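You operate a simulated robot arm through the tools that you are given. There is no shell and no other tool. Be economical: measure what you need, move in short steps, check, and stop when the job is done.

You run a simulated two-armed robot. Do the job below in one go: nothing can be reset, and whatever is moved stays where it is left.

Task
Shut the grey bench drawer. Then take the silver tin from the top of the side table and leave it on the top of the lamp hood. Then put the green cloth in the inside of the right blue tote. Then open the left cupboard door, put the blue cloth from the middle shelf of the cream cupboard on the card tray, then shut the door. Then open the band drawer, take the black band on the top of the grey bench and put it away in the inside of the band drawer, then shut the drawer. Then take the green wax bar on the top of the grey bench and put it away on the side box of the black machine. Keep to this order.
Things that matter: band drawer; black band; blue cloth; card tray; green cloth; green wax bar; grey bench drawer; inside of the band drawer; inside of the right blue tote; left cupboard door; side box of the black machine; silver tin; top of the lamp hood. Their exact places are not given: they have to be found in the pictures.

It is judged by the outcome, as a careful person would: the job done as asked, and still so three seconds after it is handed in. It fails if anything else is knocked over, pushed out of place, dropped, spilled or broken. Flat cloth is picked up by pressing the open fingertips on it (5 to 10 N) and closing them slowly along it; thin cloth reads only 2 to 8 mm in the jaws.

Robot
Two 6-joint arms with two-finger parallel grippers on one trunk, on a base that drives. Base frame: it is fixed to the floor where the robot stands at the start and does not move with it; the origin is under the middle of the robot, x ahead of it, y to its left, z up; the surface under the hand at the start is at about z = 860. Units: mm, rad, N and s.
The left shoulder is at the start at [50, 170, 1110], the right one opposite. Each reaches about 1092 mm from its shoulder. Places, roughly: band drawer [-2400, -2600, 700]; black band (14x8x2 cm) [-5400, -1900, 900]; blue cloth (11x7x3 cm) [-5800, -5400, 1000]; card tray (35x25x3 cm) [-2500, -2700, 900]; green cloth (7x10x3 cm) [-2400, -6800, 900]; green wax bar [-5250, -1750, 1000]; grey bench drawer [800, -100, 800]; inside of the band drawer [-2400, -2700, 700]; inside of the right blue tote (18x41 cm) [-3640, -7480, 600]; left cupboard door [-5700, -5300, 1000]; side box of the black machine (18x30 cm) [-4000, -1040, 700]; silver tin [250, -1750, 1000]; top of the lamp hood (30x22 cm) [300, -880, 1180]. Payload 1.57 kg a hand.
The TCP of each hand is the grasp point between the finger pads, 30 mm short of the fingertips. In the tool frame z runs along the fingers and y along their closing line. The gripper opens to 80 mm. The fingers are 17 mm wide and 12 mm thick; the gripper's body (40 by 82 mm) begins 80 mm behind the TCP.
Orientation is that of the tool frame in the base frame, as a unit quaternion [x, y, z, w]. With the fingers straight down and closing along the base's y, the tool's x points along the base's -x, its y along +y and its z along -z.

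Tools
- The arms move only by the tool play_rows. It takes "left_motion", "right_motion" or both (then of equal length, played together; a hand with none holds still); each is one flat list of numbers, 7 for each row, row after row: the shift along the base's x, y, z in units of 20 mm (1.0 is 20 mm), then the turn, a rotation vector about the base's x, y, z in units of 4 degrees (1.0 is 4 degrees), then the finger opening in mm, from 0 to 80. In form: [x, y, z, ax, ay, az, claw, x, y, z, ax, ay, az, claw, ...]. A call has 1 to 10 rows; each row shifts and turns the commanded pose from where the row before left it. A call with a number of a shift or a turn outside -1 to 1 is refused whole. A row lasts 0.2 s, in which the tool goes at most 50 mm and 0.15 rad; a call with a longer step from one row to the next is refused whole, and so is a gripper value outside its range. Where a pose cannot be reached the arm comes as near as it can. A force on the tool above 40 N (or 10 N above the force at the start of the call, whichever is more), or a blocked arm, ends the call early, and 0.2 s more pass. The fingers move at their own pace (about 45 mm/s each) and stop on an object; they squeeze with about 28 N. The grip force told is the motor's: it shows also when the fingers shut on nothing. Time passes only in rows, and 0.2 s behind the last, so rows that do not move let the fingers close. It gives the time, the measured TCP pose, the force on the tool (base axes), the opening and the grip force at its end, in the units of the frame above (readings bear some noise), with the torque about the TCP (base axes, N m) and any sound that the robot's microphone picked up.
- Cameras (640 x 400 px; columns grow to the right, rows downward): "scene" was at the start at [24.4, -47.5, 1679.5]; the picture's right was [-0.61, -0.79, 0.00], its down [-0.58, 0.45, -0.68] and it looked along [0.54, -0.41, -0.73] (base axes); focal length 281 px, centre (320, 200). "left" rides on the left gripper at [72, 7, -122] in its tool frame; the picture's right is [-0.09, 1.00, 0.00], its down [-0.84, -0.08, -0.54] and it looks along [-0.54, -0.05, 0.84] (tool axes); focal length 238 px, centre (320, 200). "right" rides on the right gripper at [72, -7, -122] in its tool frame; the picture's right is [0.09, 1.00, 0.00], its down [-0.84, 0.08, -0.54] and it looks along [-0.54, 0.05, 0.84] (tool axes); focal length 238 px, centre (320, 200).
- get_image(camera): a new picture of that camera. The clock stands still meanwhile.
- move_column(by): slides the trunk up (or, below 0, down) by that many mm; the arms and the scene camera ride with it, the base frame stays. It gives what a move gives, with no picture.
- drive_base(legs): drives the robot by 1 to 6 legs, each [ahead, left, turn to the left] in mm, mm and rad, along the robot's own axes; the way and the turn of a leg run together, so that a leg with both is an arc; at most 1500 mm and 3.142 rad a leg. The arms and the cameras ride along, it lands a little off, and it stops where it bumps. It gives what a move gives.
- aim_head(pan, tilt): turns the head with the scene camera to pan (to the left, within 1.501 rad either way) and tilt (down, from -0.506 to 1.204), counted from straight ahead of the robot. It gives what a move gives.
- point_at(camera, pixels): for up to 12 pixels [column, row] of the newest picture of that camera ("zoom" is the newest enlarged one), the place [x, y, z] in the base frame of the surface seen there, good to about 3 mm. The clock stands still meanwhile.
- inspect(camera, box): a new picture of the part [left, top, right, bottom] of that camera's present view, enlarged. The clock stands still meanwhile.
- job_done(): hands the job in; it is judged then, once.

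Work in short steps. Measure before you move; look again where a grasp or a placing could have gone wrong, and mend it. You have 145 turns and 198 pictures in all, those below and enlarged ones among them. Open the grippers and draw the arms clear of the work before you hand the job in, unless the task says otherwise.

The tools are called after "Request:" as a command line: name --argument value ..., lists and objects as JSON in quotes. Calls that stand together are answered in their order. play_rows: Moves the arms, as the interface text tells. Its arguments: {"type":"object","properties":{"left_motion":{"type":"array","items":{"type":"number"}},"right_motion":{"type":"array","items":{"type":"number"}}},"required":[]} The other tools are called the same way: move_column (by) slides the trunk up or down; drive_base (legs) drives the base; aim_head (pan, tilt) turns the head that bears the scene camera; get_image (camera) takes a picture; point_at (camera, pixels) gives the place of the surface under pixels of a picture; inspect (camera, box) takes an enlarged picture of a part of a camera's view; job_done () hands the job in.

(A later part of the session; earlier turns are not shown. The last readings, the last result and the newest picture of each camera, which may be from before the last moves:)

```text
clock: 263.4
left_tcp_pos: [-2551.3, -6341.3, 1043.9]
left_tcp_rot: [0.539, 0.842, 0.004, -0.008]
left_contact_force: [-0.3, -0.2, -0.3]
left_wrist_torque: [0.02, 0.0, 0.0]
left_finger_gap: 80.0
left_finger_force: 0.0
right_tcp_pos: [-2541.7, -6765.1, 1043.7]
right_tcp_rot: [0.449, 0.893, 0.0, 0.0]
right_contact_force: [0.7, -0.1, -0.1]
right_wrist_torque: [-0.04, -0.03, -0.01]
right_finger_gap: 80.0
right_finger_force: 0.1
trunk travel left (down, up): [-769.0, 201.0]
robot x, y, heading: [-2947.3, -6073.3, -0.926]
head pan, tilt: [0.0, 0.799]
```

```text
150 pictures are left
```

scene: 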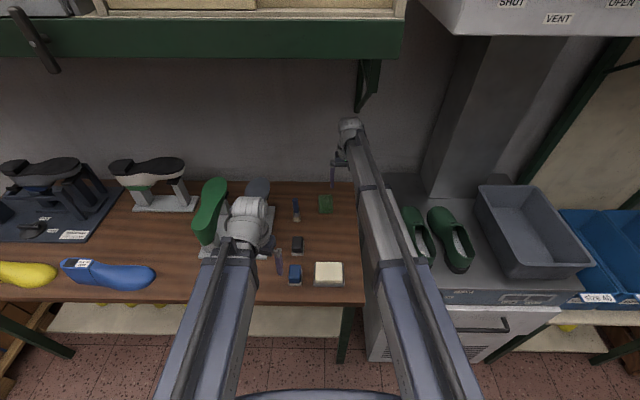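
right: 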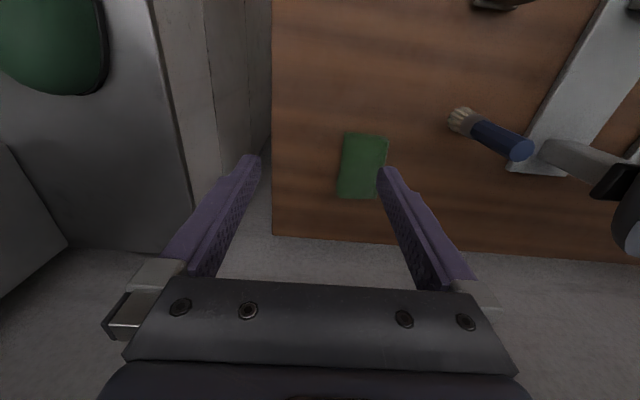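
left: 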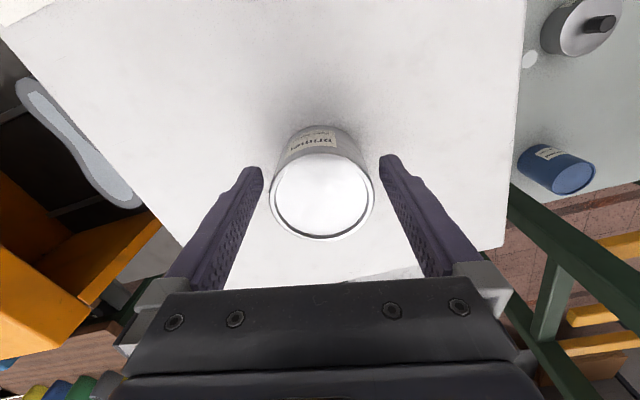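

I measure the cloth corners and bench edge, and move the left hand back from the bench edge at the same time.

Request:
point_at --camera "right" --pixels '[[346, 135], [385, 140], [340, 196], [376, 197], [363, 165]]'

Request:
point_at --camera "scene" --pixels '[[350, 295], [170, 293], [120, 293], [325, 205], [330, 280]]'

Request:
play_rows --left_motion '[0.33, 0.95, 0, 0, 0, 0, 80, 0.33, 0.95, 0, 0, 0, 0, 80, 0.33, 0.95, 0, 0, 0, 0, 80, 0.33, 0.95, 0, 0, 0, 0, 80, 0.33, 0.95, 0, 0, 0, 0, 80, 0.33, 0.95, 0, 0, 0, 0, 80, 0.33, 0.95, 0, 0, 0, 0, 80, 0.33, 0.95, 0, 0, 0, 0, 80, 0.33, 0.95, 0, 0, 0, 0, 80]'

```text
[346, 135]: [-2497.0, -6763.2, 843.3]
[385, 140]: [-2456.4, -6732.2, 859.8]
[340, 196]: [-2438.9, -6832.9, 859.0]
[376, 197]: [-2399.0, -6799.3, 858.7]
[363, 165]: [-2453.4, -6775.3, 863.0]
```

```text
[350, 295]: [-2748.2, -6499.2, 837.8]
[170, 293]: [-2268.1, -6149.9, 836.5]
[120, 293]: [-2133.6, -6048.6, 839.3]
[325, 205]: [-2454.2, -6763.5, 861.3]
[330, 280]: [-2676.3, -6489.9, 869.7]
```

```text
clock: 265.4
left_tcp_pos: [-2437.6, -6223.4, 1044.8]
left_tcp_rot: [0.54, 0.842, 0.003, -0.007]
left_contact_force: [-0.9, -0.6, -0.2]
left_wrist_torque: [-0.02, -0.04, -0.01]
left_finger_gap: 79.8
left_finger_force: 0.0
left hand out of reach, approached as far as the arm can: row 1, 2, 3, 4, 5, 6, 7, 8, 9
right_tcp_pos: [-2542.0, -6765.8, 1045.3]
right_tcp_rot: [0.448, 0.894, 0.0, 0.0]
right_contact_force: [0.4, -0.3, -0.1]
right_wrist_torque: [0.0, -0.01, -0.02]
right_finger_gap: 80.0
right_finger_force: 0.1
trunk travel left (down, up): [-769.0, 201.0]
robot x, y, heading: [-2947.8, -6072.4, -0.926]
head pan, tilt: [0.0, 0.799]
```

The left hand slid round its inner reach limit and is now at v=3516; the edge is at v=3555. I move it further left/back and place the right hand over the cloth (centre about (-2447,-6783)).

Request:
play_rows --left_motion '[0.5, 0.85, 0, 0, 0, 0, 80, 0.5, 0.85, 0, 0, 0, 0, 80, 0.5, 0.85, 0, 0, 0, 0, 80, 0.5, 0.85, 0, 0, 0, 0, 80, 0.5, 0.85, 0, 0, 0, 0, 80, 0.4, 0.95, 0, 0, 0, 0, 80, 0.4, 0.95, 0, 0, 0, 0, 80, 0.4, 0.95, 0, 0, 0, 0, 80, 0.4, 0.95, 0, 0, 0, 0, 80, 0.4, 0.95, 0, 0, 0, 0, 80]' --right_motion '[0.95, -0.18, 0, 0, 0, 0, 80, 0.95, -0.18, 0, 0, 0, 0, 80, 0.95, -0.18, 0, 0, 0, 0, 80, 0.95, -0.18, 0, 0, 0, 0, 80, 0.95, -0.18, 0, 0, 0, 0, 80, 0, 0, 0, 0, 0, 0, 80, 0, 0, 0, 0, 0, 0, 80, 0, 0, 0, 0, 0, 0, 80, 0, 0, 0, 0, 0, 0, 80, 0, 0, 0, 0, 0, 0, 80]'

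Request:
get_image --camera "right"

```text
clock: 267.6
left_tcp_pos: [-2347.0, -6042.8, 1044.2]
left_tcp_rot: [0.539, 0.842, 0.004, -0.007]
left_contact_force: [-0.5, -0.6, -0.4]
left_wrist_torque: [-0.03, 0.02, -0.01]
left_finger_gap: 79.7
left_finger_force: 0.1
right_tcp_pos: [-2446.5, -6785.9, 1044.7]
right_tcp_rot: [0.448, 0.894, 0.0, 0.0]
right_contact_force: [0.0, -0.7, 0.5]
right_wrist_torque: [0.0, -0.01, 0.03]
right_finger_gap: 79.8
right_finger_force: 0.1
trunk travel left (down, up): [-769.0, 201.0]
robot x, y, heading: [-2945.0, -6070.7, -0.928]
head pan, tilt: [0.0, 0.799]
```

```text
149 pictures are left
```

right: 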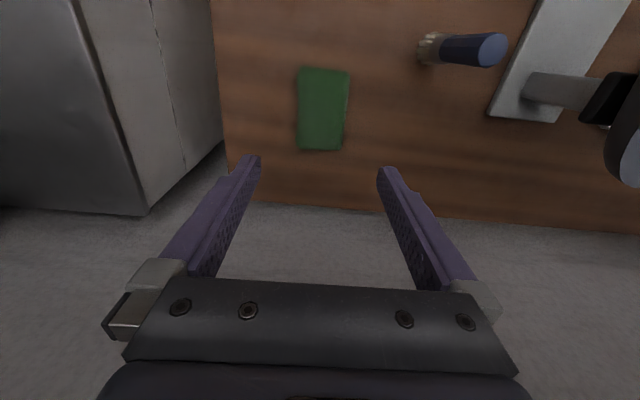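

The cloth is aligned with the fingers (width along the closing line). I check its centre and set the opening to about 60, then lower to just above it.

Request:
point_at --camera "right" --pixels '[[323, 110], [300, 70], [346, 74], [299, 147], [342, 146]]'

Request:
move_column --by -130

Request:
get_image --camera "right"

Request:
get_image --camera "scene"

```text
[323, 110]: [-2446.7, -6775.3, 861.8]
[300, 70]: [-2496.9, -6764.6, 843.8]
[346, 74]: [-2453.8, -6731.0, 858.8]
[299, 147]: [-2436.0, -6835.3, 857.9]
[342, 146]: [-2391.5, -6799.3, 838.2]
```

```text
clock: 269.1
left_tcp_pos: [-2347.7, -6044.1, 913.9]
left_tcp_rot: [0.539, 0.842, 0.003, -0.007]
left_contact_force: [-0.6, 0.2, -0.9]
left_wrist_torque: [0.01, 0.02, 0.05]
left_finger_gap: 80.1
left_finger_force: 0.1
right_tcp_pos: [-2446.9, -6786.1, 913.2]
right_tcp_rot: [0.448, 0.894, 0.0, 0.0]
right_contact_force: [-1.0, -0.2, 0.6]
right_wrist_torque: [-0.01, -0.03, 0.06]
right_finger_gap: 80.0
right_finger_force: 0.1
trunk travel left (down, up): [-639.0, 331.0]
robot x, y, heading: [-2950.3, -6071.5, -0.925]
head pan, tilt: [0.0, 0.799]
```

```text
148 pictures are left
```

right: 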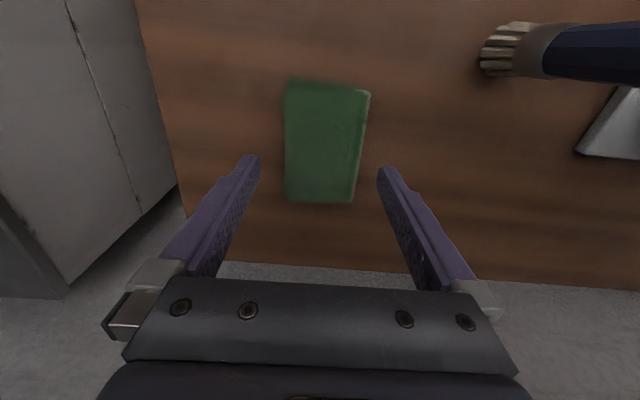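

```text
147 pictures are left
```

scene: 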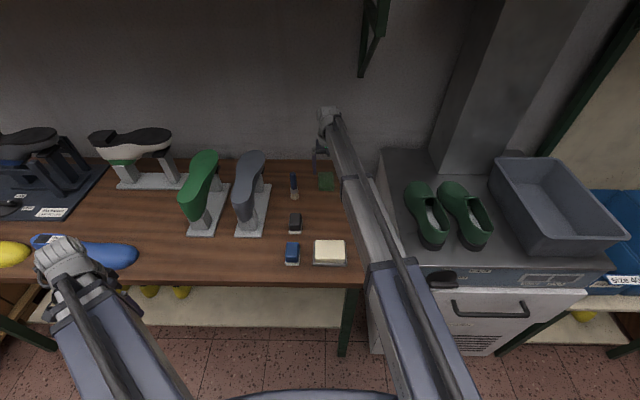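

Centred within 4 mm. I set the fingers to 56 mm and lower until the tips press the cloth lightly.

Request:
play_rows --right_motion '[0.1, 0.1, 0, 0, 0, 0, 60, 0, 0, 0, 0, 0, 0, 56]'

Request:
move_column --by -23

Request:
move_column --by -4

```text
clock: 269.7
left_tcp_pos: [-2347.9, -6043.1, 913.7]
left_tcp_rot: [0.54, 0.842, 0.004, -0.007]
left_contact_force: [0.0, 0.3, 0.4]
left_wrist_torque: [-0.01, 0.03, 0.0]
left_finger_gap: 79.8
left_finger_force: 0.0
right_tcp_pos: [-2444.9, -6783.4, 914.2]
right_tcp_rot: [0.449, 0.894, 0.0, 0.001]
right_contact_force: [-0.5, -0.3, -0.3]
right_wrist_torque: [0.02, 0.0, -0.01]
right_finger_gap: 56.0
right_finger_force: 0.0
trunk travel left (down, up): [-639.0, 331.0]
robot x, y, heading: [-2950.9, -6069.5, -0.93]
head pan, tilt: [0.0, 0.799]
```

```text
clock: 270.4
left_tcp_pos: [-2348.3, -6042.7, 890.9]
left_tcp_rot: [0.54, 0.842, 0.004, -0.007]
left_contact_force: [0.4, 0.5, 0.8]
left_wrist_torque: [0.02, 0.0, 0.03]
left_finger_gap: 80.1
left_finger_force: 0.1
right_tcp_pos: [-2444.6, -6782.1, 891.7]
right_tcp_rot: [0.448, 0.894, 0.0, 0.0]
right_contact_force: [1.8, -3.3, 12.7]
right_wrist_torque: [-0.14, -0.03, 0.03]
right_finger_gap: 56.0
right_finger_force: 0.0
trunk travel left (down, up): [-616.0, 354.0]
robot x, y, heading: [-2948.2, -6074.2, -0.931]
head pan, tilt: [0.0, 0.799]
```

```text
clock: 270.8
left_tcp_pos: [-2348.4, -6042.7, 890.0]
left_tcp_rot: [0.539, 0.842, 0.003, -0.005]
left_contact_force: [0.1, -0.3, -0.2]
left_wrist_torque: [0.02, 0.0, -0.01]
left_finger_gap: 80.1
left_finger_force: 0.0
right_tcp_pos: [-2445.3, -6782.6, 891.5]
right_tcp_rot: [0.448, 0.894, -0.002, 0.002]
right_contact_force: [0.2, 0.7, 29.8]
right_wrist_torque: [-0.04, 0.17, -0.04]
right_finger_gap: 56.1
right_finger_force: 0.0
trunk travel left (down, up): [-614.0, 356.0]
robot x, y, heading: [-2945.9, -6072.9, -0.929]
head pan, tilt: [0.0, 0.799]
stopped: the force on the tool passed its limit at 48 N (the readings are from after the stop); the commanded pose is now the measured one
```

Pressing too hard (30 N), so I ease up 3 mm and then read.

Request:
move_column --by 2.7

```text
clock: 271.3
left_tcp_pos: [-2347.5, -6043.0, 891.7]
left_tcp_rot: [0.54, 0.842, 0.002, -0.006]
left_contact_force: [-1.0, 0.3, 0.7]
left_wrist_torque: [-0.01, -0.01, 0.01]
left_finger_gap: 80.2
left_finger_force: 0.0
right_tcp_pos: [-2444.0, -6783.5, 891.6]
right_tcp_rot: [0.448, 0.894, -0.001, 0.002]
right_contact_force: [-2.3, 3.1, 5.5]
right_wrist_torque: [0.08, 0.06, -0.02]
right_finger_gap: 56.1
right_finger_force: 0.1
trunk travel left (down, up): [-617.0, 353.0]
robot x, y, heading: [-2947.4, -6071.8, -0.925]
head pan, tilt: [0.0, 0.799]
```

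Now 5.5 N, in the wanted band. I close slowly along the cloth.

Request:
play_rows --right_motion '[0, 0, 0, 0, 0, 0, 50, 0, 0, 0, 0, 0, 0, 44, 0, 0, 0, 0, 0, 0, 38, 0, 0, 0, 0, 0, 0, 32, 0, 0, 0, 0, 0, 0, 26, 0, 0, 0, 0, 0, 0, 20, 0, 0, 0, 0, 0, 0, 14, 0, 0, 0, 0, 0, 0, 8, 0, 0, 0, 0, 0, 0, 0, 0, 0, 0, 0, 0, 0, 0]'

Request:
get_image --camera "right"

```text
clock: 273.5
left_tcp_pos: [-2347.8, -6044.1, 891.6]
left_tcp_rot: [0.54, 0.842, 0.003, -0.006]
left_contact_force: [0.0, -0.4, 0.8]
left_wrist_torque: [-0.01, -0.01, 0.01]
left_finger_gap: 80.3
left_finger_force: 0.0
right_tcp_pos: [-2445.8, -6784.0, 892.5]
right_tcp_rot: [0.448, 0.894, -0.001, 0.002]
right_contact_force: [-0.4, -0.3, 4.9]
right_wrist_torque: [0.05, 0.04, 0.0]
right_finger_gap: 0.0
right_finger_force: 21.6
trunk travel left (down, up): [-617.0, 353.0]
robot x, y, heading: [-2949.5, -6071.8, -0.928]
head pan, tilt: [0.0, 0.799]
```

```text
146 pictures are left
```

right: 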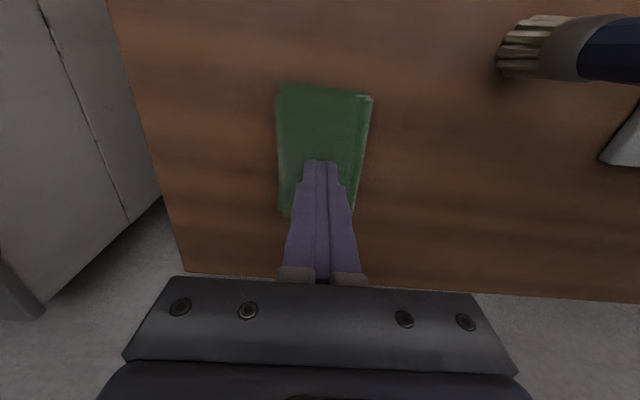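

The fingers slid shut on top, so the cloth is a folded pad. I raise, open to 80, and straddle it across its width instead.

Request:
move_column --by 20

Request:
play_rows --right_motion '[0, 0, 0, 0, 0, 0, 80, 0, 0, 0, 0, 0, 0, 80, 0, 0, 0, 0, 0, 0, 80, 0, 0, 0, 0, 0, 0, 80, 0, 0, 0, 0, 0, 0, 80]'

Request:
get_image --camera "right"

Request:
point_at --camera "right" --pixels '[[285, 150], [365, 150], [283, 200], [355, 200], [322, 180]]'

```text
clock: 274.2
left_tcp_pos: [-2347.7, -6044.4, 911.9]
left_tcp_rot: [0.539, 0.843, 0.003, -0.007]
left_contact_force: [-0.6, 0.6, 0.5]
left_wrist_torque: [-0.01, 0.01, -0.01]
left_finger_gap: 80.1
left_finger_force: 0.0
right_tcp_pos: [-2444.2, -6784.4, 911.8]
right_tcp_rot: [0.449, 0.893, -0.001, 0.002]
right_contact_force: [0.0, -0.3, 0.1]
right_wrist_torque: [0.04, -0.02, 0.01]
right_finger_gap: 0.1
right_finger_force: 21.2
trunk travel left (down, up): [-637.0, 333.0]
robot x, y, heading: [-2949.4, -6072.3, -0.924]
head pan, tilt: [0.0, 0.799]
```

```text
clock: 275.4
left_tcp_pos: [-2348.6, -6044.5, 912.4]
left_tcp_rot: [0.54, 0.842, 0.003, -0.007]
left_contact_force: [-0.2, -0.3, -0.8]
left_wrist_torque: [0.03, 0.03, -0.02]
left_finger_gap: 80.0
left_finger_force: 0.0
right_tcp_pos: [-2443.5, -6784.0, 910.4]
right_tcp_rot: [0.448, 0.894, -0.001, 0.001]
right_contact_force: [-0.4, 0.3, 0.2]
right_wrist_torque: [0.01, -0.01, 0.0]
right_finger_gap: 79.7
right_finger_force: 0.0
trunk travel left (down, up): [-637.0, 333.0]
robot x, y, heading: [-2948.9, -6066.9, -0.927]
head pan, tilt: [0.0, 0.799]
```

```text
145 pictures are left
```

right: 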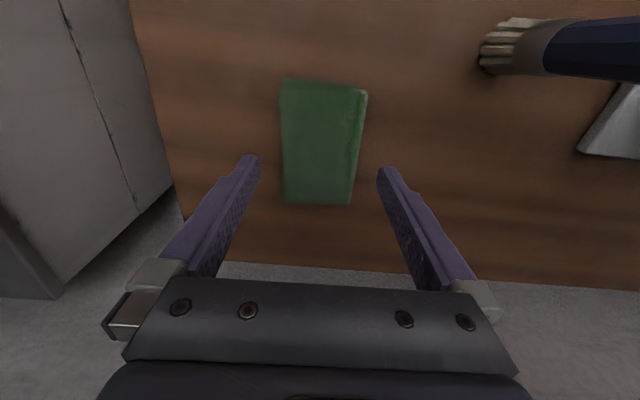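

```text
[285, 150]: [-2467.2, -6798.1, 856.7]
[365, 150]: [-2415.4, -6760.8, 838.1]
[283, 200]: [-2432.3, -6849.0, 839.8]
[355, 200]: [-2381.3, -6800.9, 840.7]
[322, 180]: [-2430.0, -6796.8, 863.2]
```

Width about 62 mm and centred. I lower so that the tips come just above the bench and close slowly.

Request:
move_column --by -40

Request:
play_rows --right_motion '[0, 0, 0, 0, 0, 0, 70, 0, 0, 0, 0, 0, 0, 62, 0, 0, 0, 0, 0, 0, 54, 0, 0, 0, 0, 0, 0, 46, 0, 0, 0, 0, 0, 0, 38, 0, 0, 0, 0, 0, 0, 30, 0, 0, 0, 0, 0, 0, 22, 0, 0, 0, 0, 0, 0, 14, 0, 0, 0, 0, 0, 0, 6, 0, 0, 0, 0, 0, 0, 0]'

Request:
get_image --camera "right"

```text
clock: 276.2
left_tcp_pos: [-2348.9, -6042.9, 870.6]
left_tcp_rot: [0.54, 0.842, 0.003, -0.007]
left_contact_force: [-0.2, 0.1, 0.2]
left_wrist_torque: [0.03, 0.0, 0.0]
left_finger_gap: 80.3
left_finger_force: 0.0
right_tcp_pos: [-2444.6, -6784.5, 872.2]
right_tcp_rot: [0.449, 0.893, 0.0, 0.002]
right_contact_force: [-1.1, 1.5, -0.6]
right_wrist_torque: [0.01, 0.01, -0.02]
right_finger_gap: 80.2
right_finger_force: 0.0
trunk travel left (down, up): [-597.0, 373.0]
robot x, y, heading: [-2947.2, -6071.0, -0.931]
head pan, tilt: [0.0, 0.799]
```

```text
clock: 278.4
left_tcp_pos: [-2348.0, -6044.0, 871.8]
left_tcp_rot: [0.539, 0.842, 0.004, -0.007]
left_contact_force: [-0.3, 0.4, 0.7]
left_wrist_torque: [0.03, 0.04, -0.01]
left_finger_gap: 79.9
left_finger_force: 0.1
right_tcp_pos: [-2443.4, -6784.7, 871.8]
right_tcp_rot: [0.449, 0.894, -0.001, 0.002]
right_contact_force: [-1.1, 0.4, 0.6]
right_wrist_torque: [0.03, 0.03, 0.01]
right_finger_gap: 60.9
right_finger_force: 28.5
trunk travel left (down, up): [-597.0, 373.0]
robot x, y, heading: [-2947.6, -6070.3, -0.926]
head pan, tilt: [0.0, 0.799]
```

```text
144 pictures are left
```

right: 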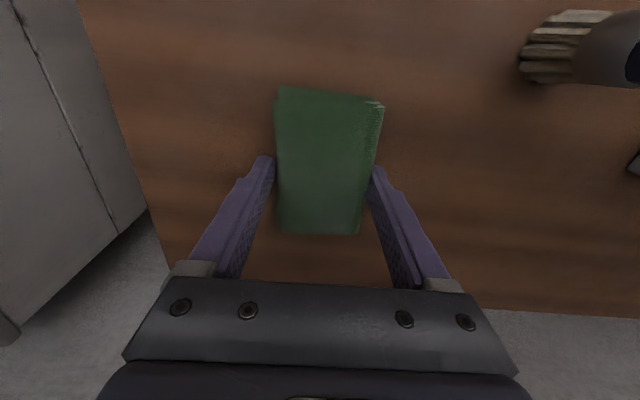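

The cloth is held (60.9 mm). I lift, back off and drive right to the totes.

Request:
move_column --by 270

Request:
drive_base --legs '[[-450, 0, 0], [0, -1300, 0]]'

Request:
get_image --camera "scene"

Request:
get_image --camera "right"

```text
clock: 281.2
left_tcp_pos: [-2347.4, -6044.7, 1141.4]
left_tcp_rot: [0.539, 0.842, 0.004, -0.007]
left_contact_force: [-0.4, 0.5, 0.4]
left_wrist_torque: [0.04, 0.01, -0.01]
left_finger_gap: 79.8
left_finger_force: 0.0
right_tcp_pos: [-2444.2, -6785.0, 1141.2]
right_tcp_rot: [0.448, 0.894, -0.001, 0.001]
right_contact_force: [-0.3, 0.0, -0.2]
right_wrist_torque: [0.01, 0.01, -0.02]
right_finger_gap: 60.7
right_finger_force: 28.2
trunk travel left (down, up): [-867.0, 103.0]
robot x, y, heading: [-2948.3, -6068.9, -0.93]
head pan, tilt: [0.0, 0.799]
```

```text
clock: 290.1
left_tcp_pos: [-3651.6, -6424.5, 1141.9]
left_tcp_rot: [0.529, 0.849, 0.003, -0.007]
left_contact_force: [-0.5, -0.1, -0.1]
left_wrist_torque: [0.01, 0.0, -0.02]
left_finger_gap: 80.0
left_finger_force: 0.1
right_tcp_pos: [-3729.7, -7166.9, 1142.4]
right_tcp_rot: [0.437, 0.899, -0.001, 0.002]
right_contact_force: [-0.5, 0.6, -0.4]
right_wrist_torque: [-0.02, -0.02, 0.0]
right_finger_gap: 61.0
right_finger_force: 27.6
trunk travel left (down, up): [-867.0, 103.0]
robot x, y, heading: [-4253.5, -6468.3, -0.907]
head pan, tilt: [0.0, 0.799]
```

```text
143 pictures are left
```

scene: 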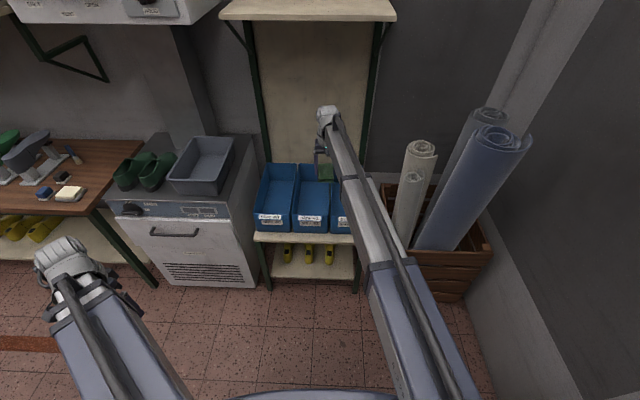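

```text
142 pictures are left
```

right: 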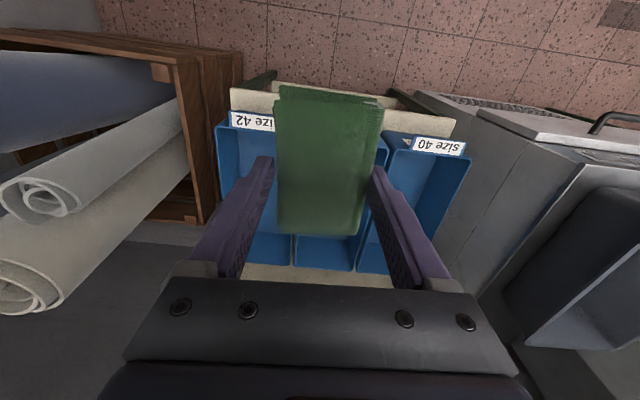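

The hand is over the middle/right totes. I measure the right tote, the rolls and the crate that the forearm might meet when lowered.

Request:
point_at --camera "right" --pixels '[[225, 130], [298, 262], [262, 265], [275, 135], [240, 160], [388, 150], [190, 180], [20, 190], [110, 165], [250, 240]]'

Request:
point_at --camera "scene" --pixels '[[421, 147], [409, 180], [490, 115], [500, 135], [440, 210], [390, 250], [405, 255], [372, 185], [340, 225], [430, 240]]'

```text
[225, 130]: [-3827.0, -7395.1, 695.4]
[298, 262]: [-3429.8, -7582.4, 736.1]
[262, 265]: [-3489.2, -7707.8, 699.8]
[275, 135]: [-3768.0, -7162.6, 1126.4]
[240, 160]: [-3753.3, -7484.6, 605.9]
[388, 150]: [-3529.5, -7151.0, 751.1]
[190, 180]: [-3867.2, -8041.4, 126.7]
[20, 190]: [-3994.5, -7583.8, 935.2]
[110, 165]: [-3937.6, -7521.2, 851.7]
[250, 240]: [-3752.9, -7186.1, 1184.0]
```

```text
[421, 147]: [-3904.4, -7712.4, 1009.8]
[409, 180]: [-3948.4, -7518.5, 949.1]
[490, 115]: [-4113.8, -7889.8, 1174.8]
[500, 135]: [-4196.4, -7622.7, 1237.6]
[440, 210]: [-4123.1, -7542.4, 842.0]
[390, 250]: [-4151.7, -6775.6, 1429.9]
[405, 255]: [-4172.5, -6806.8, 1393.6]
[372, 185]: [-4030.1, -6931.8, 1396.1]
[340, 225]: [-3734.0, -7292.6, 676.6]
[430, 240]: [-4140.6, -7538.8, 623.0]
```

The right tote spans u -7293 to -7498, v 3600 to 4010, floor at 606 and rim at 750; the rolls lie clear beyond u -7640. I drive forward and right to centre the hand over it.

Request:
drive_base --legs '[[220, -110, 0]]'

Request:
get_image --camera "right"

Request:
get_image --camera "scene"

```text
clock: 291.9
left_tcp_pos: [-3600.3, -6660.8, 1142.2]
left_tcp_rot: [0.526, 0.85, 0.003, -0.008]
left_contact_force: [-0.4, 0.6, 0.1]
left_wrist_torque: [0.0, 0.02, 0.03]
left_finger_gap: 79.9
left_finger_force: 0.1
right_tcp_pos: [-3674.9, -7403.7, 1142.0]
right_tcp_rot: [0.435, 0.9, -0.001, 0.002]
right_contact_force: [0.3, -0.4, -0.3]
right_wrist_torque: [-0.01, 0.01, 0.03]
right_finger_gap: 60.4
right_finger_force: 28.0
trunk travel left (down, up): [-867.0, 103.0]
robot x, y, heading: [-4201.3, -6702.5, -0.906]
head pan, tilt: [0.0, 0.799]
```

```text
141 pictures are left
```

right: 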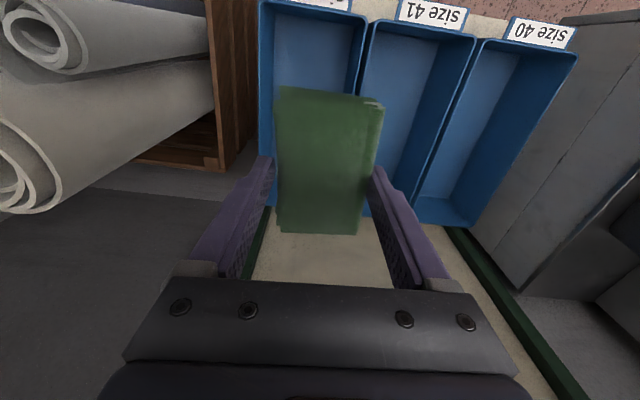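

```text
140 pictures are left
```

scene: 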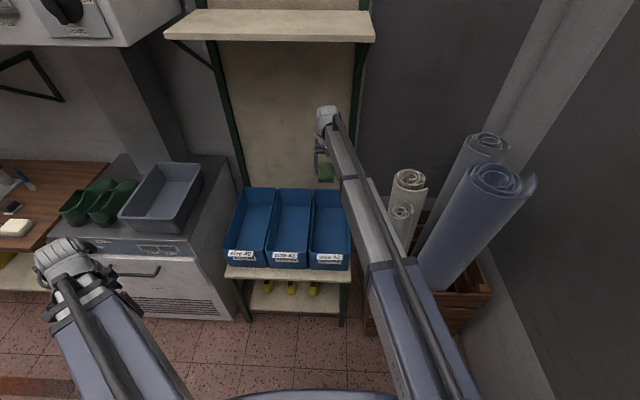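

The cloth is above the right tote ("size 42"). I lower in two steps, checking between.

Request:
move_column --by -380

Request:
get_image --camera "right"

Request:
get_image --camera "scene"

```text
clock: 295.6
left_tcp_pos: [-3601.2, -6660.4, 760.5]
left_tcp_rot: [0.527, 0.85, 0.004, -0.007]
left_contact_force: [-0.3, 0.2, -0.1]
left_wrist_torque: [0.01, 0.0, -0.02]
left_finger_gap: 79.7
left_finger_force: 0.1
right_tcp_pos: [-3676.0, -7401.5, 761.8]
right_tcp_rot: [0.435, 0.9, -0.001, 0.001]
right_contact_force: [-0.1, 0.2, -0.8]
right_wrist_torque: [-0.02, -0.01, -0.01]
right_finger_gap: 61.0
right_finger_force: 28.5
trunk travel left (down, up): [-487.0, 483.0]
robot x, y, heading: [-4198.1, -6704.5, -0.898]
head pan, tilt: [0.0, 0.799]
```

```text
139 pictures are left
```

right: 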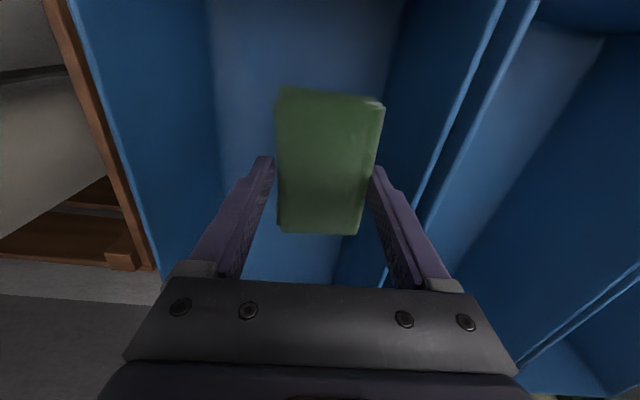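

```text
138 pictures are left
```

scene: 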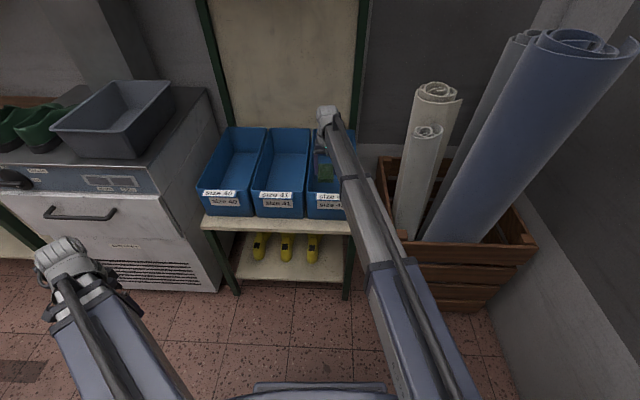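

The hand is in the right tote, a bit left of its middle. I shift 14 mm right and lower on.

Request:
play_rows --right_motion '[-0.3, -0.2, 0, 0, 0, 0, 0, -0.3, -0.2, 0, 0, 0, 0, 0]'

Request:
move_column --by -110

Request:
play_rows --right_motion '[0, 0, 0, 0, 0, 0, 70, 0, 0, 0, 0, 0, 0, 76, 0, 0, 0, 0, 0, 0, 80, 0, 0, 0, 0, 0, 0, 80]'

Request:
get_image --camera "right"

```text
clock: 296.2
left_tcp_pos: [-3602.2, -6660.8, 762.2]
left_tcp_rot: [0.527, 0.85, 0.003, -0.007]
left_contact_force: [0.0, 0.0, 0.7]
left_wrist_torque: [-0.03, -0.05, 0.01]
left_finger_gap: 80.0
left_finger_force: 0.0
right_tcp_pos: [-3688.8, -7411.8, 761.3]
right_tcp_rot: [0.435, 0.9, -0.001, 0.002]
right_contact_force: [-0.3, 0.7, -0.5]
right_wrist_torque: [0.01, 0.0, 0.03]
right_finger_gap: 61.0
right_finger_force: 28.3
trunk travel left (down, up): [-487.0, 483.0]
robot x, y, heading: [-4202.6, -6702.3, -0.9]
head pan, tilt: [0.0, 0.799]
```

```text
clock: 297.6
left_tcp_pos: [-3600.8, -6659.8, 651.4]
left_tcp_rot: [0.526, 0.85, 0.003, -0.007]
left_contact_force: [0.5, 0.9, 0.5]
left_wrist_torque: [0.01, 0.04, 0.01]
left_finger_gap: 80.1
left_finger_force: 0.1
right_tcp_pos: [-3688.8, -7410.3, 651.9]
right_tcp_rot: [0.436, 0.9, -0.001, 0.003]
right_contact_force: [0.9, -0.3, -0.1]
right_wrist_torque: [-0.03, 0.03, 0.05]
right_finger_gap: 60.6
right_finger_force: 27.6
trunk travel left (down, up): [-377.0, 593.0]
robot x, y, heading: [-4200.1, -6701.6, -0.901]
head pan, tilt: [0.0, 0.799]
```

```text
clock: 298.6
left_tcp_pos: [-3601.3, -6659.7, 651.7]
left_tcp_rot: [0.527, 0.85, 0.003, -0.007]
left_contact_force: [0.3, 0.9, -0.2]
left_wrist_torque: [-0.01, -0.01, -0.03]
left_finger_gap: 79.9
left_finger_force: 0.0
right_tcp_pos: [-3687.6, -7411.4, 650.6]
right_tcp_rot: [0.435, 0.9, 0.0, 0.002]
right_contact_force: [0.4, 0.4, 0.1]
right_wrist_torque: [-0.01, 0.0, 0.04]
right_finger_gap: 79.9
right_finger_force: 0.0
trunk travel left (down, up): [-377.0, 593.0]
robot x, y, heading: [-4201.8, -6704.8, -0.903]
head pan, tilt: [0.0, 0.799]
```

```text
137 pictures are left
```

right: 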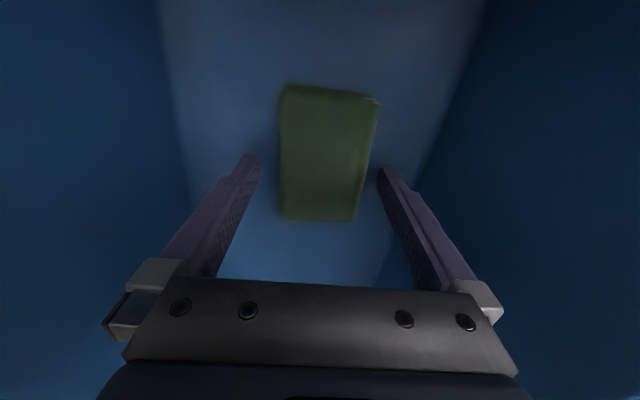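

The cloth lies in the tote. I raise, back off, and go to stand in front of the cream cupboard.

Request:
move_column --by 390

Request:
drive_base --legs '[[-450, 0, 0], [0, 930, 0], [-1500, 0, 0], [0, 0, -1.595]]'

Request:
aim_head --pan 0 --tilt 0.5

Request:
get_image --camera "scene"

```text
clock: 302.3
left_tcp_pos: [-3601.2, -6661.3, 1041.1]
left_tcp_rot: [0.527, 0.85, 0.003, -0.007]
left_contact_force: [0.1, 0.1, 1.4]
left_wrist_torque: [0.0, 0.02, 0.02]
left_finger_gap: 80.1
left_finger_force: 0.1
right_tcp_pos: [-3689.3, -7410.5, 1040.7]
right_tcp_rot: [0.435, 0.9, 0.001, 0.002]
right_contact_force: [-0.9, -0.9, 0.8]
right_wrist_torque: [0.01, 0.03, 0.01]
right_finger_gap: 79.8
right_finger_force: 0.0
trunk travel left (down, up): [-767.0, 203.0]
robot x, y, heading: [-4203.7, -6702.8, -0.901]
head pan, tilt: [0.0, 0.799]
```

```text
clock: 320.3
left_tcp_pos: [-4621.2, -5229.7, 1041.7]
left_tcp_rot: [0.969, 0.245, 0.008, -0.003]
left_contact_force: [0.9, -0.3, -1.1]
left_wrist_torque: [-0.02, 0.0, 0.0]
left_finger_gap: 80.0
left_finger_force: 0.0
right_tcp_pos: [-5374.8, -5168.4, 1041.7]
right_tcp_rot: [0.939, 0.345, -0.001, 0.001]
right_contact_force: [-0.6, 0.6, -0.3]
right_wrist_torque: [-0.01, 0.0, -0.02]
right_finger_gap: 80.0
right_finger_force: 0.1
trunk travel left (down, up): [-767.0, 203.0]
robot x, y, heading: [-4689.7, -4631.4, -2.441]
head pan, tilt: [0.0, 0.799]
```

```text
clock: 321.1
left_tcp_pos: [-4622.3, -5229.7, 1041.7]
left_tcp_rot: [0.969, 0.246, 0.008, -0.003]
left_contact_force: [1.1, 0.1, 0.1]
left_wrist_torque: [0.01, 0.0, -0.01]
left_finger_gap: 79.8
left_finger_force: 0.0
right_tcp_pos: [-5373.7, -5169.3, 1041.9]
right_tcp_rot: [0.939, 0.345, -0.002, 0.0]
right_contact_force: [0.2, 0.3, -0.1]
right_wrist_torque: [0.02, 0.0, -0.01]
right_finger_gap: 80.0
right_finger_force: 0.1
trunk travel left (down, up): [-767.0, 203.0]
robot x, y, heading: [-4688.9, -4636.5, -2.435]
head pan, tilt: [0.0, 0.499]
```

```text
136 pictures are left
```

scene: 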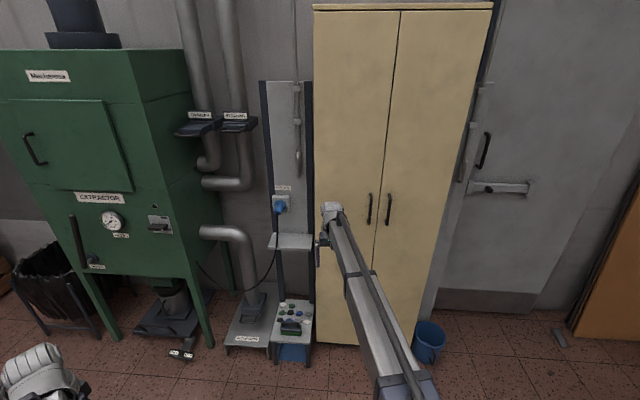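

The cupboard is straight ahead with its two handles at (370,208) and (389,209). I measure it.

Request:
inspect --camera "scene" --box '[300, 170, 460, 270]'

Request:
point_at --camera "zoom" --pixels '[[281, 95], [281, 150], [281, 210], [354, 100], [354, 155], [354, 210], [310, 60], [80, 100], [230, 100], [420, 200], [510, 200]]'

Request:
point_at --camera "scene" --pixels '[[318, 60], [316, 320], [315, 12], [396, 60], [488, 20], [300, 240], [300, 100], [290, 330], [410, 335], [425, 330], [305, 200], [235, 230]]'

```text
4.00 times, centred on (380, 220) of scene
```

zoom: 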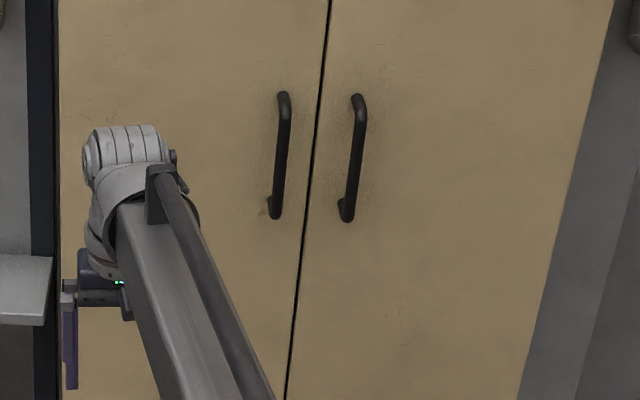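

```text
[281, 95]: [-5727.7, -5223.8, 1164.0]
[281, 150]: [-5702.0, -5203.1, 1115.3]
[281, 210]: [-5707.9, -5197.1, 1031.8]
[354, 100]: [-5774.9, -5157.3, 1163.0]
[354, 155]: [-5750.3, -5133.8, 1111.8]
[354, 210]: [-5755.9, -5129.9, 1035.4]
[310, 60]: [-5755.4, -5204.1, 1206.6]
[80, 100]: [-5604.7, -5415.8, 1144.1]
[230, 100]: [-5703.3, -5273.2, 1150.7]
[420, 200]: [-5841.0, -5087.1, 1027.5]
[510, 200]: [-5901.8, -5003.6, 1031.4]
```

```text
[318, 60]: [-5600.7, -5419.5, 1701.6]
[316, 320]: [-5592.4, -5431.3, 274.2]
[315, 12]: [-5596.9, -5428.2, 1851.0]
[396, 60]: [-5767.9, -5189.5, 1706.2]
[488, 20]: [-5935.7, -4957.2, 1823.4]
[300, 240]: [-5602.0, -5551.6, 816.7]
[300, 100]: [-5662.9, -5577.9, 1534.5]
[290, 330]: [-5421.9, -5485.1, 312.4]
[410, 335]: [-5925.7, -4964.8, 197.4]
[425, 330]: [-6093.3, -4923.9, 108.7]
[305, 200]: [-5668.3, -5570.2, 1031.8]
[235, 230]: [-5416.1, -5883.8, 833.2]
```

Cupboard front: hinge edge (-5597,-5428), split (-5768,-5190), left bar at about (-5702,-5203), z 1032-1164, 46 mm proud. I pull the right hand back/right, raise to TCP 1125 and then drive to stand squarely 800 mm off.

Request:
play_rows --right_motion '[0.07, 1, 0, 0, 0, 0, 80, 0.07, 1, 0, 0, 0, 0, 80, 0.07, 1, 0, 0, 0, 0, 80, 0.07, 1, 0, 0, 0, 0, 80, 0.07, 1, 0, 0, 0, 0, 80, 0.07, 1, 0, 0, 0, 0, 80, 0.07, 1, 0, 0, 0, 0, 80, 0.07, 1, 0, 0, 0, 0, 80, 0.07, 1, 0, 0, 0, 0, 80, 0.07, 1, 0, 0, 0, 0, 80]'

Request:
play_rows --right_motion '[0.07, 1, 0, 0, 0, 0, 80, 0.07, 1, 0, 0, 0, 0, 80, 0.07, 1, 0, 0, 0, 0, 80, 0.07, 1, 0, 0, 0, 0, 80]'

Request:
move_column --by 84

Request:
drive_base --legs '[[370, 80, -0.08]]'

Request:
get_image --camera "scene"

Request:
get_image --camera "right"

```text
clock: 323.3
left_tcp_pos: [-4621.9, -5228.9, 1041.9]
left_tcp_rot: [0.97, 0.244, 0.008, -0.003]
left_contact_force: [0.1, -0.6, 0.0]
left_wrist_torque: [0.0, 0.04, -0.01]
left_finger_gap: 80.1
left_finger_force: 0.1
right_tcp_pos: [-5360.6, -4967.6, 1041.1]
right_tcp_rot: [0.938, 0.346, -0.002, 0.001]
right_contact_force: [0.4, 0.4, -0.6]
right_wrist_torque: [0.0, -0.01, 0.02]
right_finger_gap: 80.0
right_finger_force: 0.0
trunk travel left (down, up): [-767.0, 203.0]
robot x, y, heading: [-4686.6, -4632.5, -2.434]
head pan, tilt: [0.0, 0.499]
```

```text
clock: 324.3
left_tcp_pos: [-4621.4, -5229.3, 1042.2]
left_tcp_rot: [0.97, 0.245, 0.007, -0.003]
left_contact_force: [0.5, -0.1, -0.1]
left_wrist_torque: [0.01, -0.04, 0.04]
left_finger_gap: 80.2
left_finger_force: 0.0
right_tcp_pos: [-5355.2, -4888.0, 1041.1]
right_tcp_rot: [0.938, 0.346, -0.001, 0.0]
right_contact_force: [-0.6, 0.0, 0.1]
right_wrist_torque: [0.01, 0.03, 0.02]
right_finger_gap: 80.1
right_finger_force: 0.1
right hand out of reach, approached as far as the arm can: row 1
trunk travel left (down, up): [-767.0, 203.0]
robot x, y, heading: [-4688.7, -4633.5, -2.437]
head pan, tilt: [0.0, 0.499]
```

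```text
clock: 325.5
left_tcp_pos: [-4620.4, -5229.5, 1124.8]
left_tcp_rot: [0.97, 0.245, 0.007, -0.002]
left_contact_force: [-0.4, 0.8, 0.4]
left_wrist_torque: [0.02, 0.0, 0.02]
left_finger_gap: 79.9
left_finger_force: 0.1
right_tcp_pos: [-5355.8, -4889.2, 1125.8]
right_tcp_rot: [0.939, 0.345, -0.002, 0.0]
right_contact_force: [-0.9, -0.3, 0.5]
right_wrist_torque: [0.03, 0.02, -0.03]
right_finger_gap: 80.3
right_finger_force: 0.2
trunk travel left (down, up): [-851.0, 119.0]
robot x, y, heading: [-4686.6, -4632.8, -2.437]
head pan, tilt: [0.0, 0.499]
```

```text
clock: 327.9
left_tcp_pos: [-4903.3, -5522.2, 1125.0]
left_tcp_rot: [0.978, 0.21, 0.007, -0.003]
left_contact_force: [-0.4, -0.3, -0.2]
left_wrist_torque: [0.01, -0.01, 0.01]
left_finger_gap: 80.2
left_finger_force: 0.0
right_tcp_pos: [-5609.6, -5128.1, 1124.6]
right_tcp_rot: [0.95, 0.311, -0.002, 0.001]
right_contact_force: [-0.2, 0.5, -0.4]
right_wrist_torque: [0.02, -0.02, 0.02]
right_finger_gap: 80.0
right_finger_force: 0.1
trunk travel left (down, up): [-851.0, 119.0]
robot x, y, heading: [-4922.6, -4919.3, -2.509]
head pan, tilt: [0.0, 0.499]
```

```text
134 pictures are left
```

scene: 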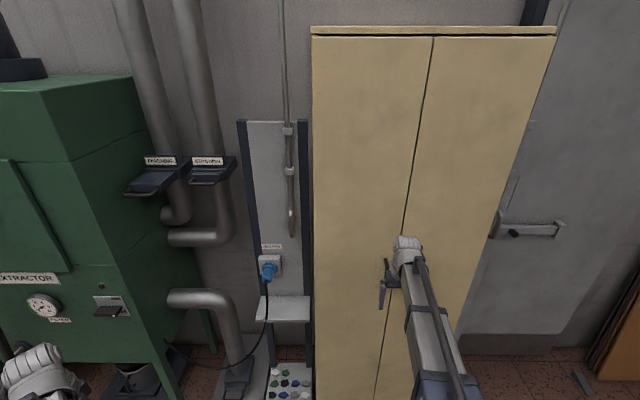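

```text
133 pictures are left
```

right: 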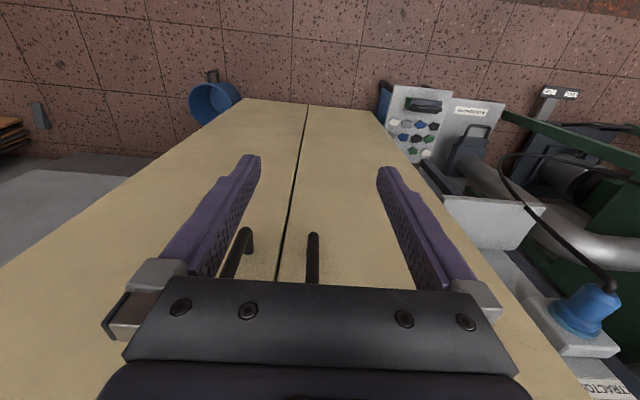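

I verify the bar positions relative to the hand.

Request:
point_at --camera "right" --pixels '[[313, 240], [313, 265], [247, 235], [236, 262], [283, 270], [305, 110]]'

```text
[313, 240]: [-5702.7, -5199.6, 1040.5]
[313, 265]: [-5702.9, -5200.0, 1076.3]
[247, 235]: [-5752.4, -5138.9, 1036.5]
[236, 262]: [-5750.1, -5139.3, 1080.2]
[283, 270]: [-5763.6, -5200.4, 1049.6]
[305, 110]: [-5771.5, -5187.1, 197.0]
```

The bars are 78 mm apart, so I use a 50 mm opening and move the hand in onto the left bar, centre (-5707,-5203).

Request:
play_rows --right_motion '[0, 0, 0, 0, 0, 0, 50, 0, 0, 0, 0, 0, 0, 50, -0.7, -0.535, 0, 0, 0, 0, 50, -0.7, -0.535, 0, 0, 0, 0, 50, -0.7, -0.535, 0, 0, 0, 0, 50, -0.7, -0.535, 0, 0, 0, 0, 50, -0.7, -0.535, 0, 0, 0, 0, 50, -0.7, -0.535, 0, 0, 0, 0, 50, -0.7, -0.535, 0, 0, 0, 0, 50]'

Request:
get_image --camera "right"

```text
clock: 329.9
left_tcp_pos: [-4902.2, -5520.2, 1125.4]
left_tcp_rot: [0.978, 0.209, 0.007, -0.003]
left_contact_force: [0.3, -0.1, -0.1]
left_wrist_torque: [0.01, 0.01, -0.02]
left_finger_gap: 80.3
left_finger_force: 0.1
right_tcp_pos: [-5709.4, -5202.6, 1126.6]
right_tcp_rot: [0.951, 0.311, -0.002, 0.0]
right_contact_force: [6.1, 4.3, -4.7]
right_wrist_torque: [-0.25, 0.32, -0.1]
right_finger_gap: 50.0
right_finger_force: 0.0
trunk travel left (down, up): [-851.0, 119.0]
robot x, y, heading: [-4922.9, -4917.6, -2.507]
head pan, tilt: [0.0, 0.499]
```

```text
132 pictures are left
```

right: 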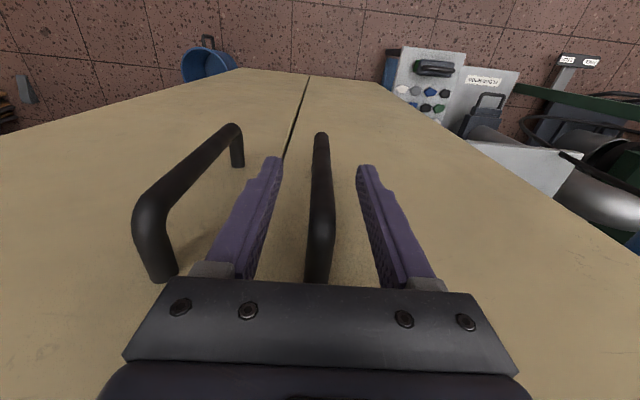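

The bar is between the fingers, with slight contact against the door. I ease out 4 mm and close on the bar.

Request:
play_rows --right_motion '[0.16, 0.12, 0, 0, 0, 0, 40, 0, 0, 0, 0, 0, 0, 20, 0, 0, 0, 0, 0, 0, 0, 0, 0, 0, 0, 0, 0, 0, 0, 0, 0, 0, 0, 0, 0]'

```text
clock: 331.1
left_tcp_pos: [-4902.3, -5521.7, 1125.5]
left_tcp_rot: [0.978, 0.209, 0.006, -0.003]
left_contact_force: [0.0, 0.6, -0.2]
left_wrist_torque: [-0.01, -0.02, 0.02]
left_finger_gap: 79.5
left_finger_force: 0.1
right_tcp_pos: [-5704.7, -5201.7, 1126.4]
right_tcp_rot: [0.95, 0.311, -0.003, 0.002]
right_contact_force: [0.7, -1.7, 3.1]
right_wrist_torque: [-0.12, -0.11, -0.03]
right_finger_gap: 13.9
right_finger_force: 30.5
trunk travel left (down, up): [-851.0, 119.0]
robot x, y, heading: [-4922.2, -4922.7, -2.51]
head pan, tilt: [0.0, 0.499]
```

Gripped (13.9 mm bar). I pull the first 20° of the arc about the hinge, turning the hand with it.

Request:
play_rows --right_motion '[0.8, 0.35, 0, 0, 0, -1, 0, 0.825, 0.29, 0, 0, 0, -1, 0, 0.84, 0.235, 0, 0, 0, -1, 0, 0.86, 0.175, 0, 0, 0, -1, 0, 0.865, 0.11, 0, 0, 0, -1, 0]'

Request:
get_image --camera "scene"

```text
clock: 332.3
left_tcp_pos: [-4901.6, -5523.9, 1125.0]
left_tcp_rot: [0.978, 0.21, 0.007, -0.004]
left_contact_force: [-0.2, -0.6, 0.1]
left_wrist_torque: [0.01, -0.02, 0.0]
left_finger_gap: 80.2
left_finger_force: 0.0
right_tcp_pos: [-5619.8, -5179.1, 1124.3]
right_tcp_rot: [0.99, 0.142, -0.003, 0.001]
right_contact_force: [3.0, -18.3, 6.6]
right_wrist_torque: [0.32, 0.23, 0.23]
right_finger_gap: 13.9
right_finger_force: 30.1
trunk travel left (down, up): [-851.0, 119.0]
robot x, y, heading: [-4924.6, -4920.2, -2.51]
head pan, tilt: [0.0, 0.499]
```

```text
131 pictures are left
```

scene: 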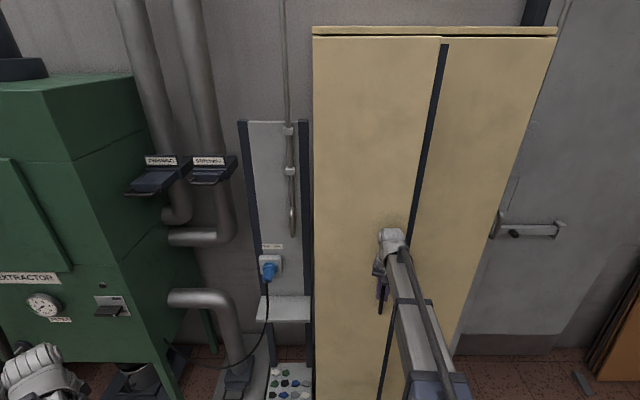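

The door is opening; the side force (-18 N in y) says my radius is a touch large, so I trim y and continue another 24°.

Request:
play_rows --right_motion '[0.86, -0.06, 0, 0, 0, -1, 0, 0.86, -0.1, 0, 0, 0, -1, 0, 0.86, -0.14, 0, 0, 0, -1, 0, 0.85, -0.18, 0, 0, 0, -1, 0, 0.84, -0.24, 0, 0, 0, -1, 0, 0.82, -0.3, 0, 0, 0, -1, 0]'

Request:
get_image --camera "scene"

```text
clock: 333.7
left_tcp_pos: [-4903.2, -5520.0, 1125.6]
left_tcp_rot: [0.978, 0.21, 0.008, -0.002]
left_contact_force: [0.8, 0.3, 0.4]
left_wrist_torque: [0.0, 0.03, 0.01]
left_finger_gap: 79.9
left_finger_force: 0.2
right_tcp_pos: [-5519.4, -5191.8, 1125.2]
right_tcp_rot: [0.998, -0.07, -0.002, -0.002]
right_contact_force: [5.9, 18.4, -10.5]
right_wrist_torque: [-1.22, 0.97, -0.11]
right_finger_gap: 13.9
right_finger_force: 30.1
trunk travel left (down, up): [-851.0, 119.0]
robot x, y, heading: [-4924.7, -4919.7, -2.505]
head pan, tilt: [0.0, 0.499]
```

```text
130 pictures are left
```

scene: 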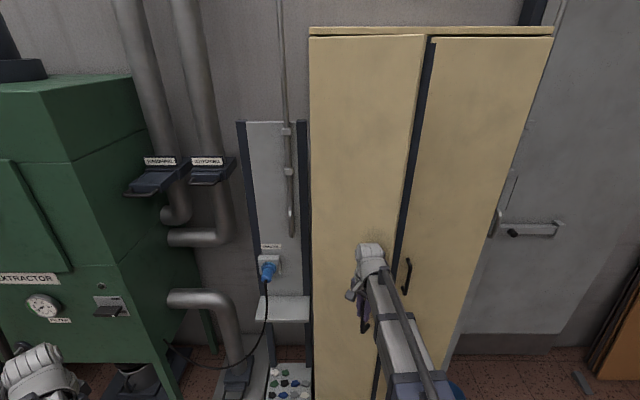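

About 44° open; now slight outward force. I go 16° more with a small radius correction.

Request:
play_rows --right_motion '[0.84, -0.2, 0, 0, 0, -1, 0, 0.8, -0.33, 0, 0, 0, -1, 0, 0.77, -0.41, 0, 0, 0, -1, 0, 0.74, -0.47, 0, 0, 0, -1, 0]'

Request:
get_image --camera "scene"

Request:
get_image --camera "right"

```text
clock: 334.7
left_tcp_pos: [-4901.9, -5519.6, 1127.3]
left_tcp_rot: [0.978, 0.21, 0.007, -0.001]
left_contact_force: [0.2, -0.2, 0.6]
left_wrist_torque: [-0.01, -0.01, 0.0]
left_finger_gap: 79.7
left_finger_force: 0.2
right_tcp_pos: [-5453.5, -5223.6, 1126.6]
right_tcp_rot: [0.978, -0.207, -0.001, -0.001]
right_contact_force: [16.2, 25.4, -22.6]
right_wrist_torque: [-1.32, 0.29, -0.11]
right_finger_gap: 13.8
right_finger_force: 30.5
trunk travel left (down, up): [-851.0, 119.0]
robot x, y, heading: [-4924.9, -4921.5, -2.511]
head pan, tilt: [0.0, 0.499]
```

```text
129 pictures are left
```

scene: 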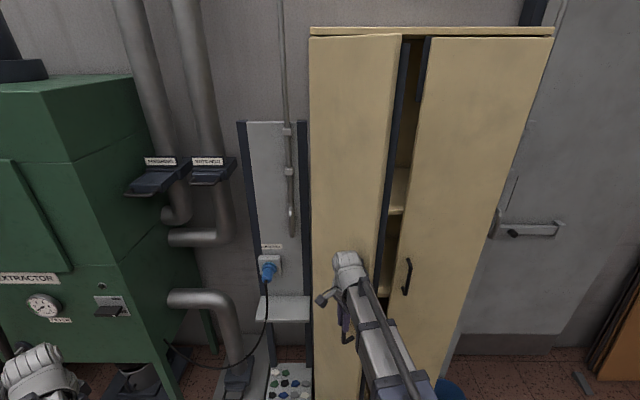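

```text
128 pictures are left
```

right: 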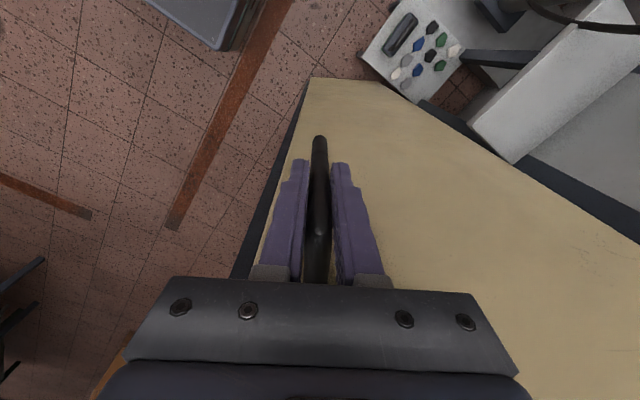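

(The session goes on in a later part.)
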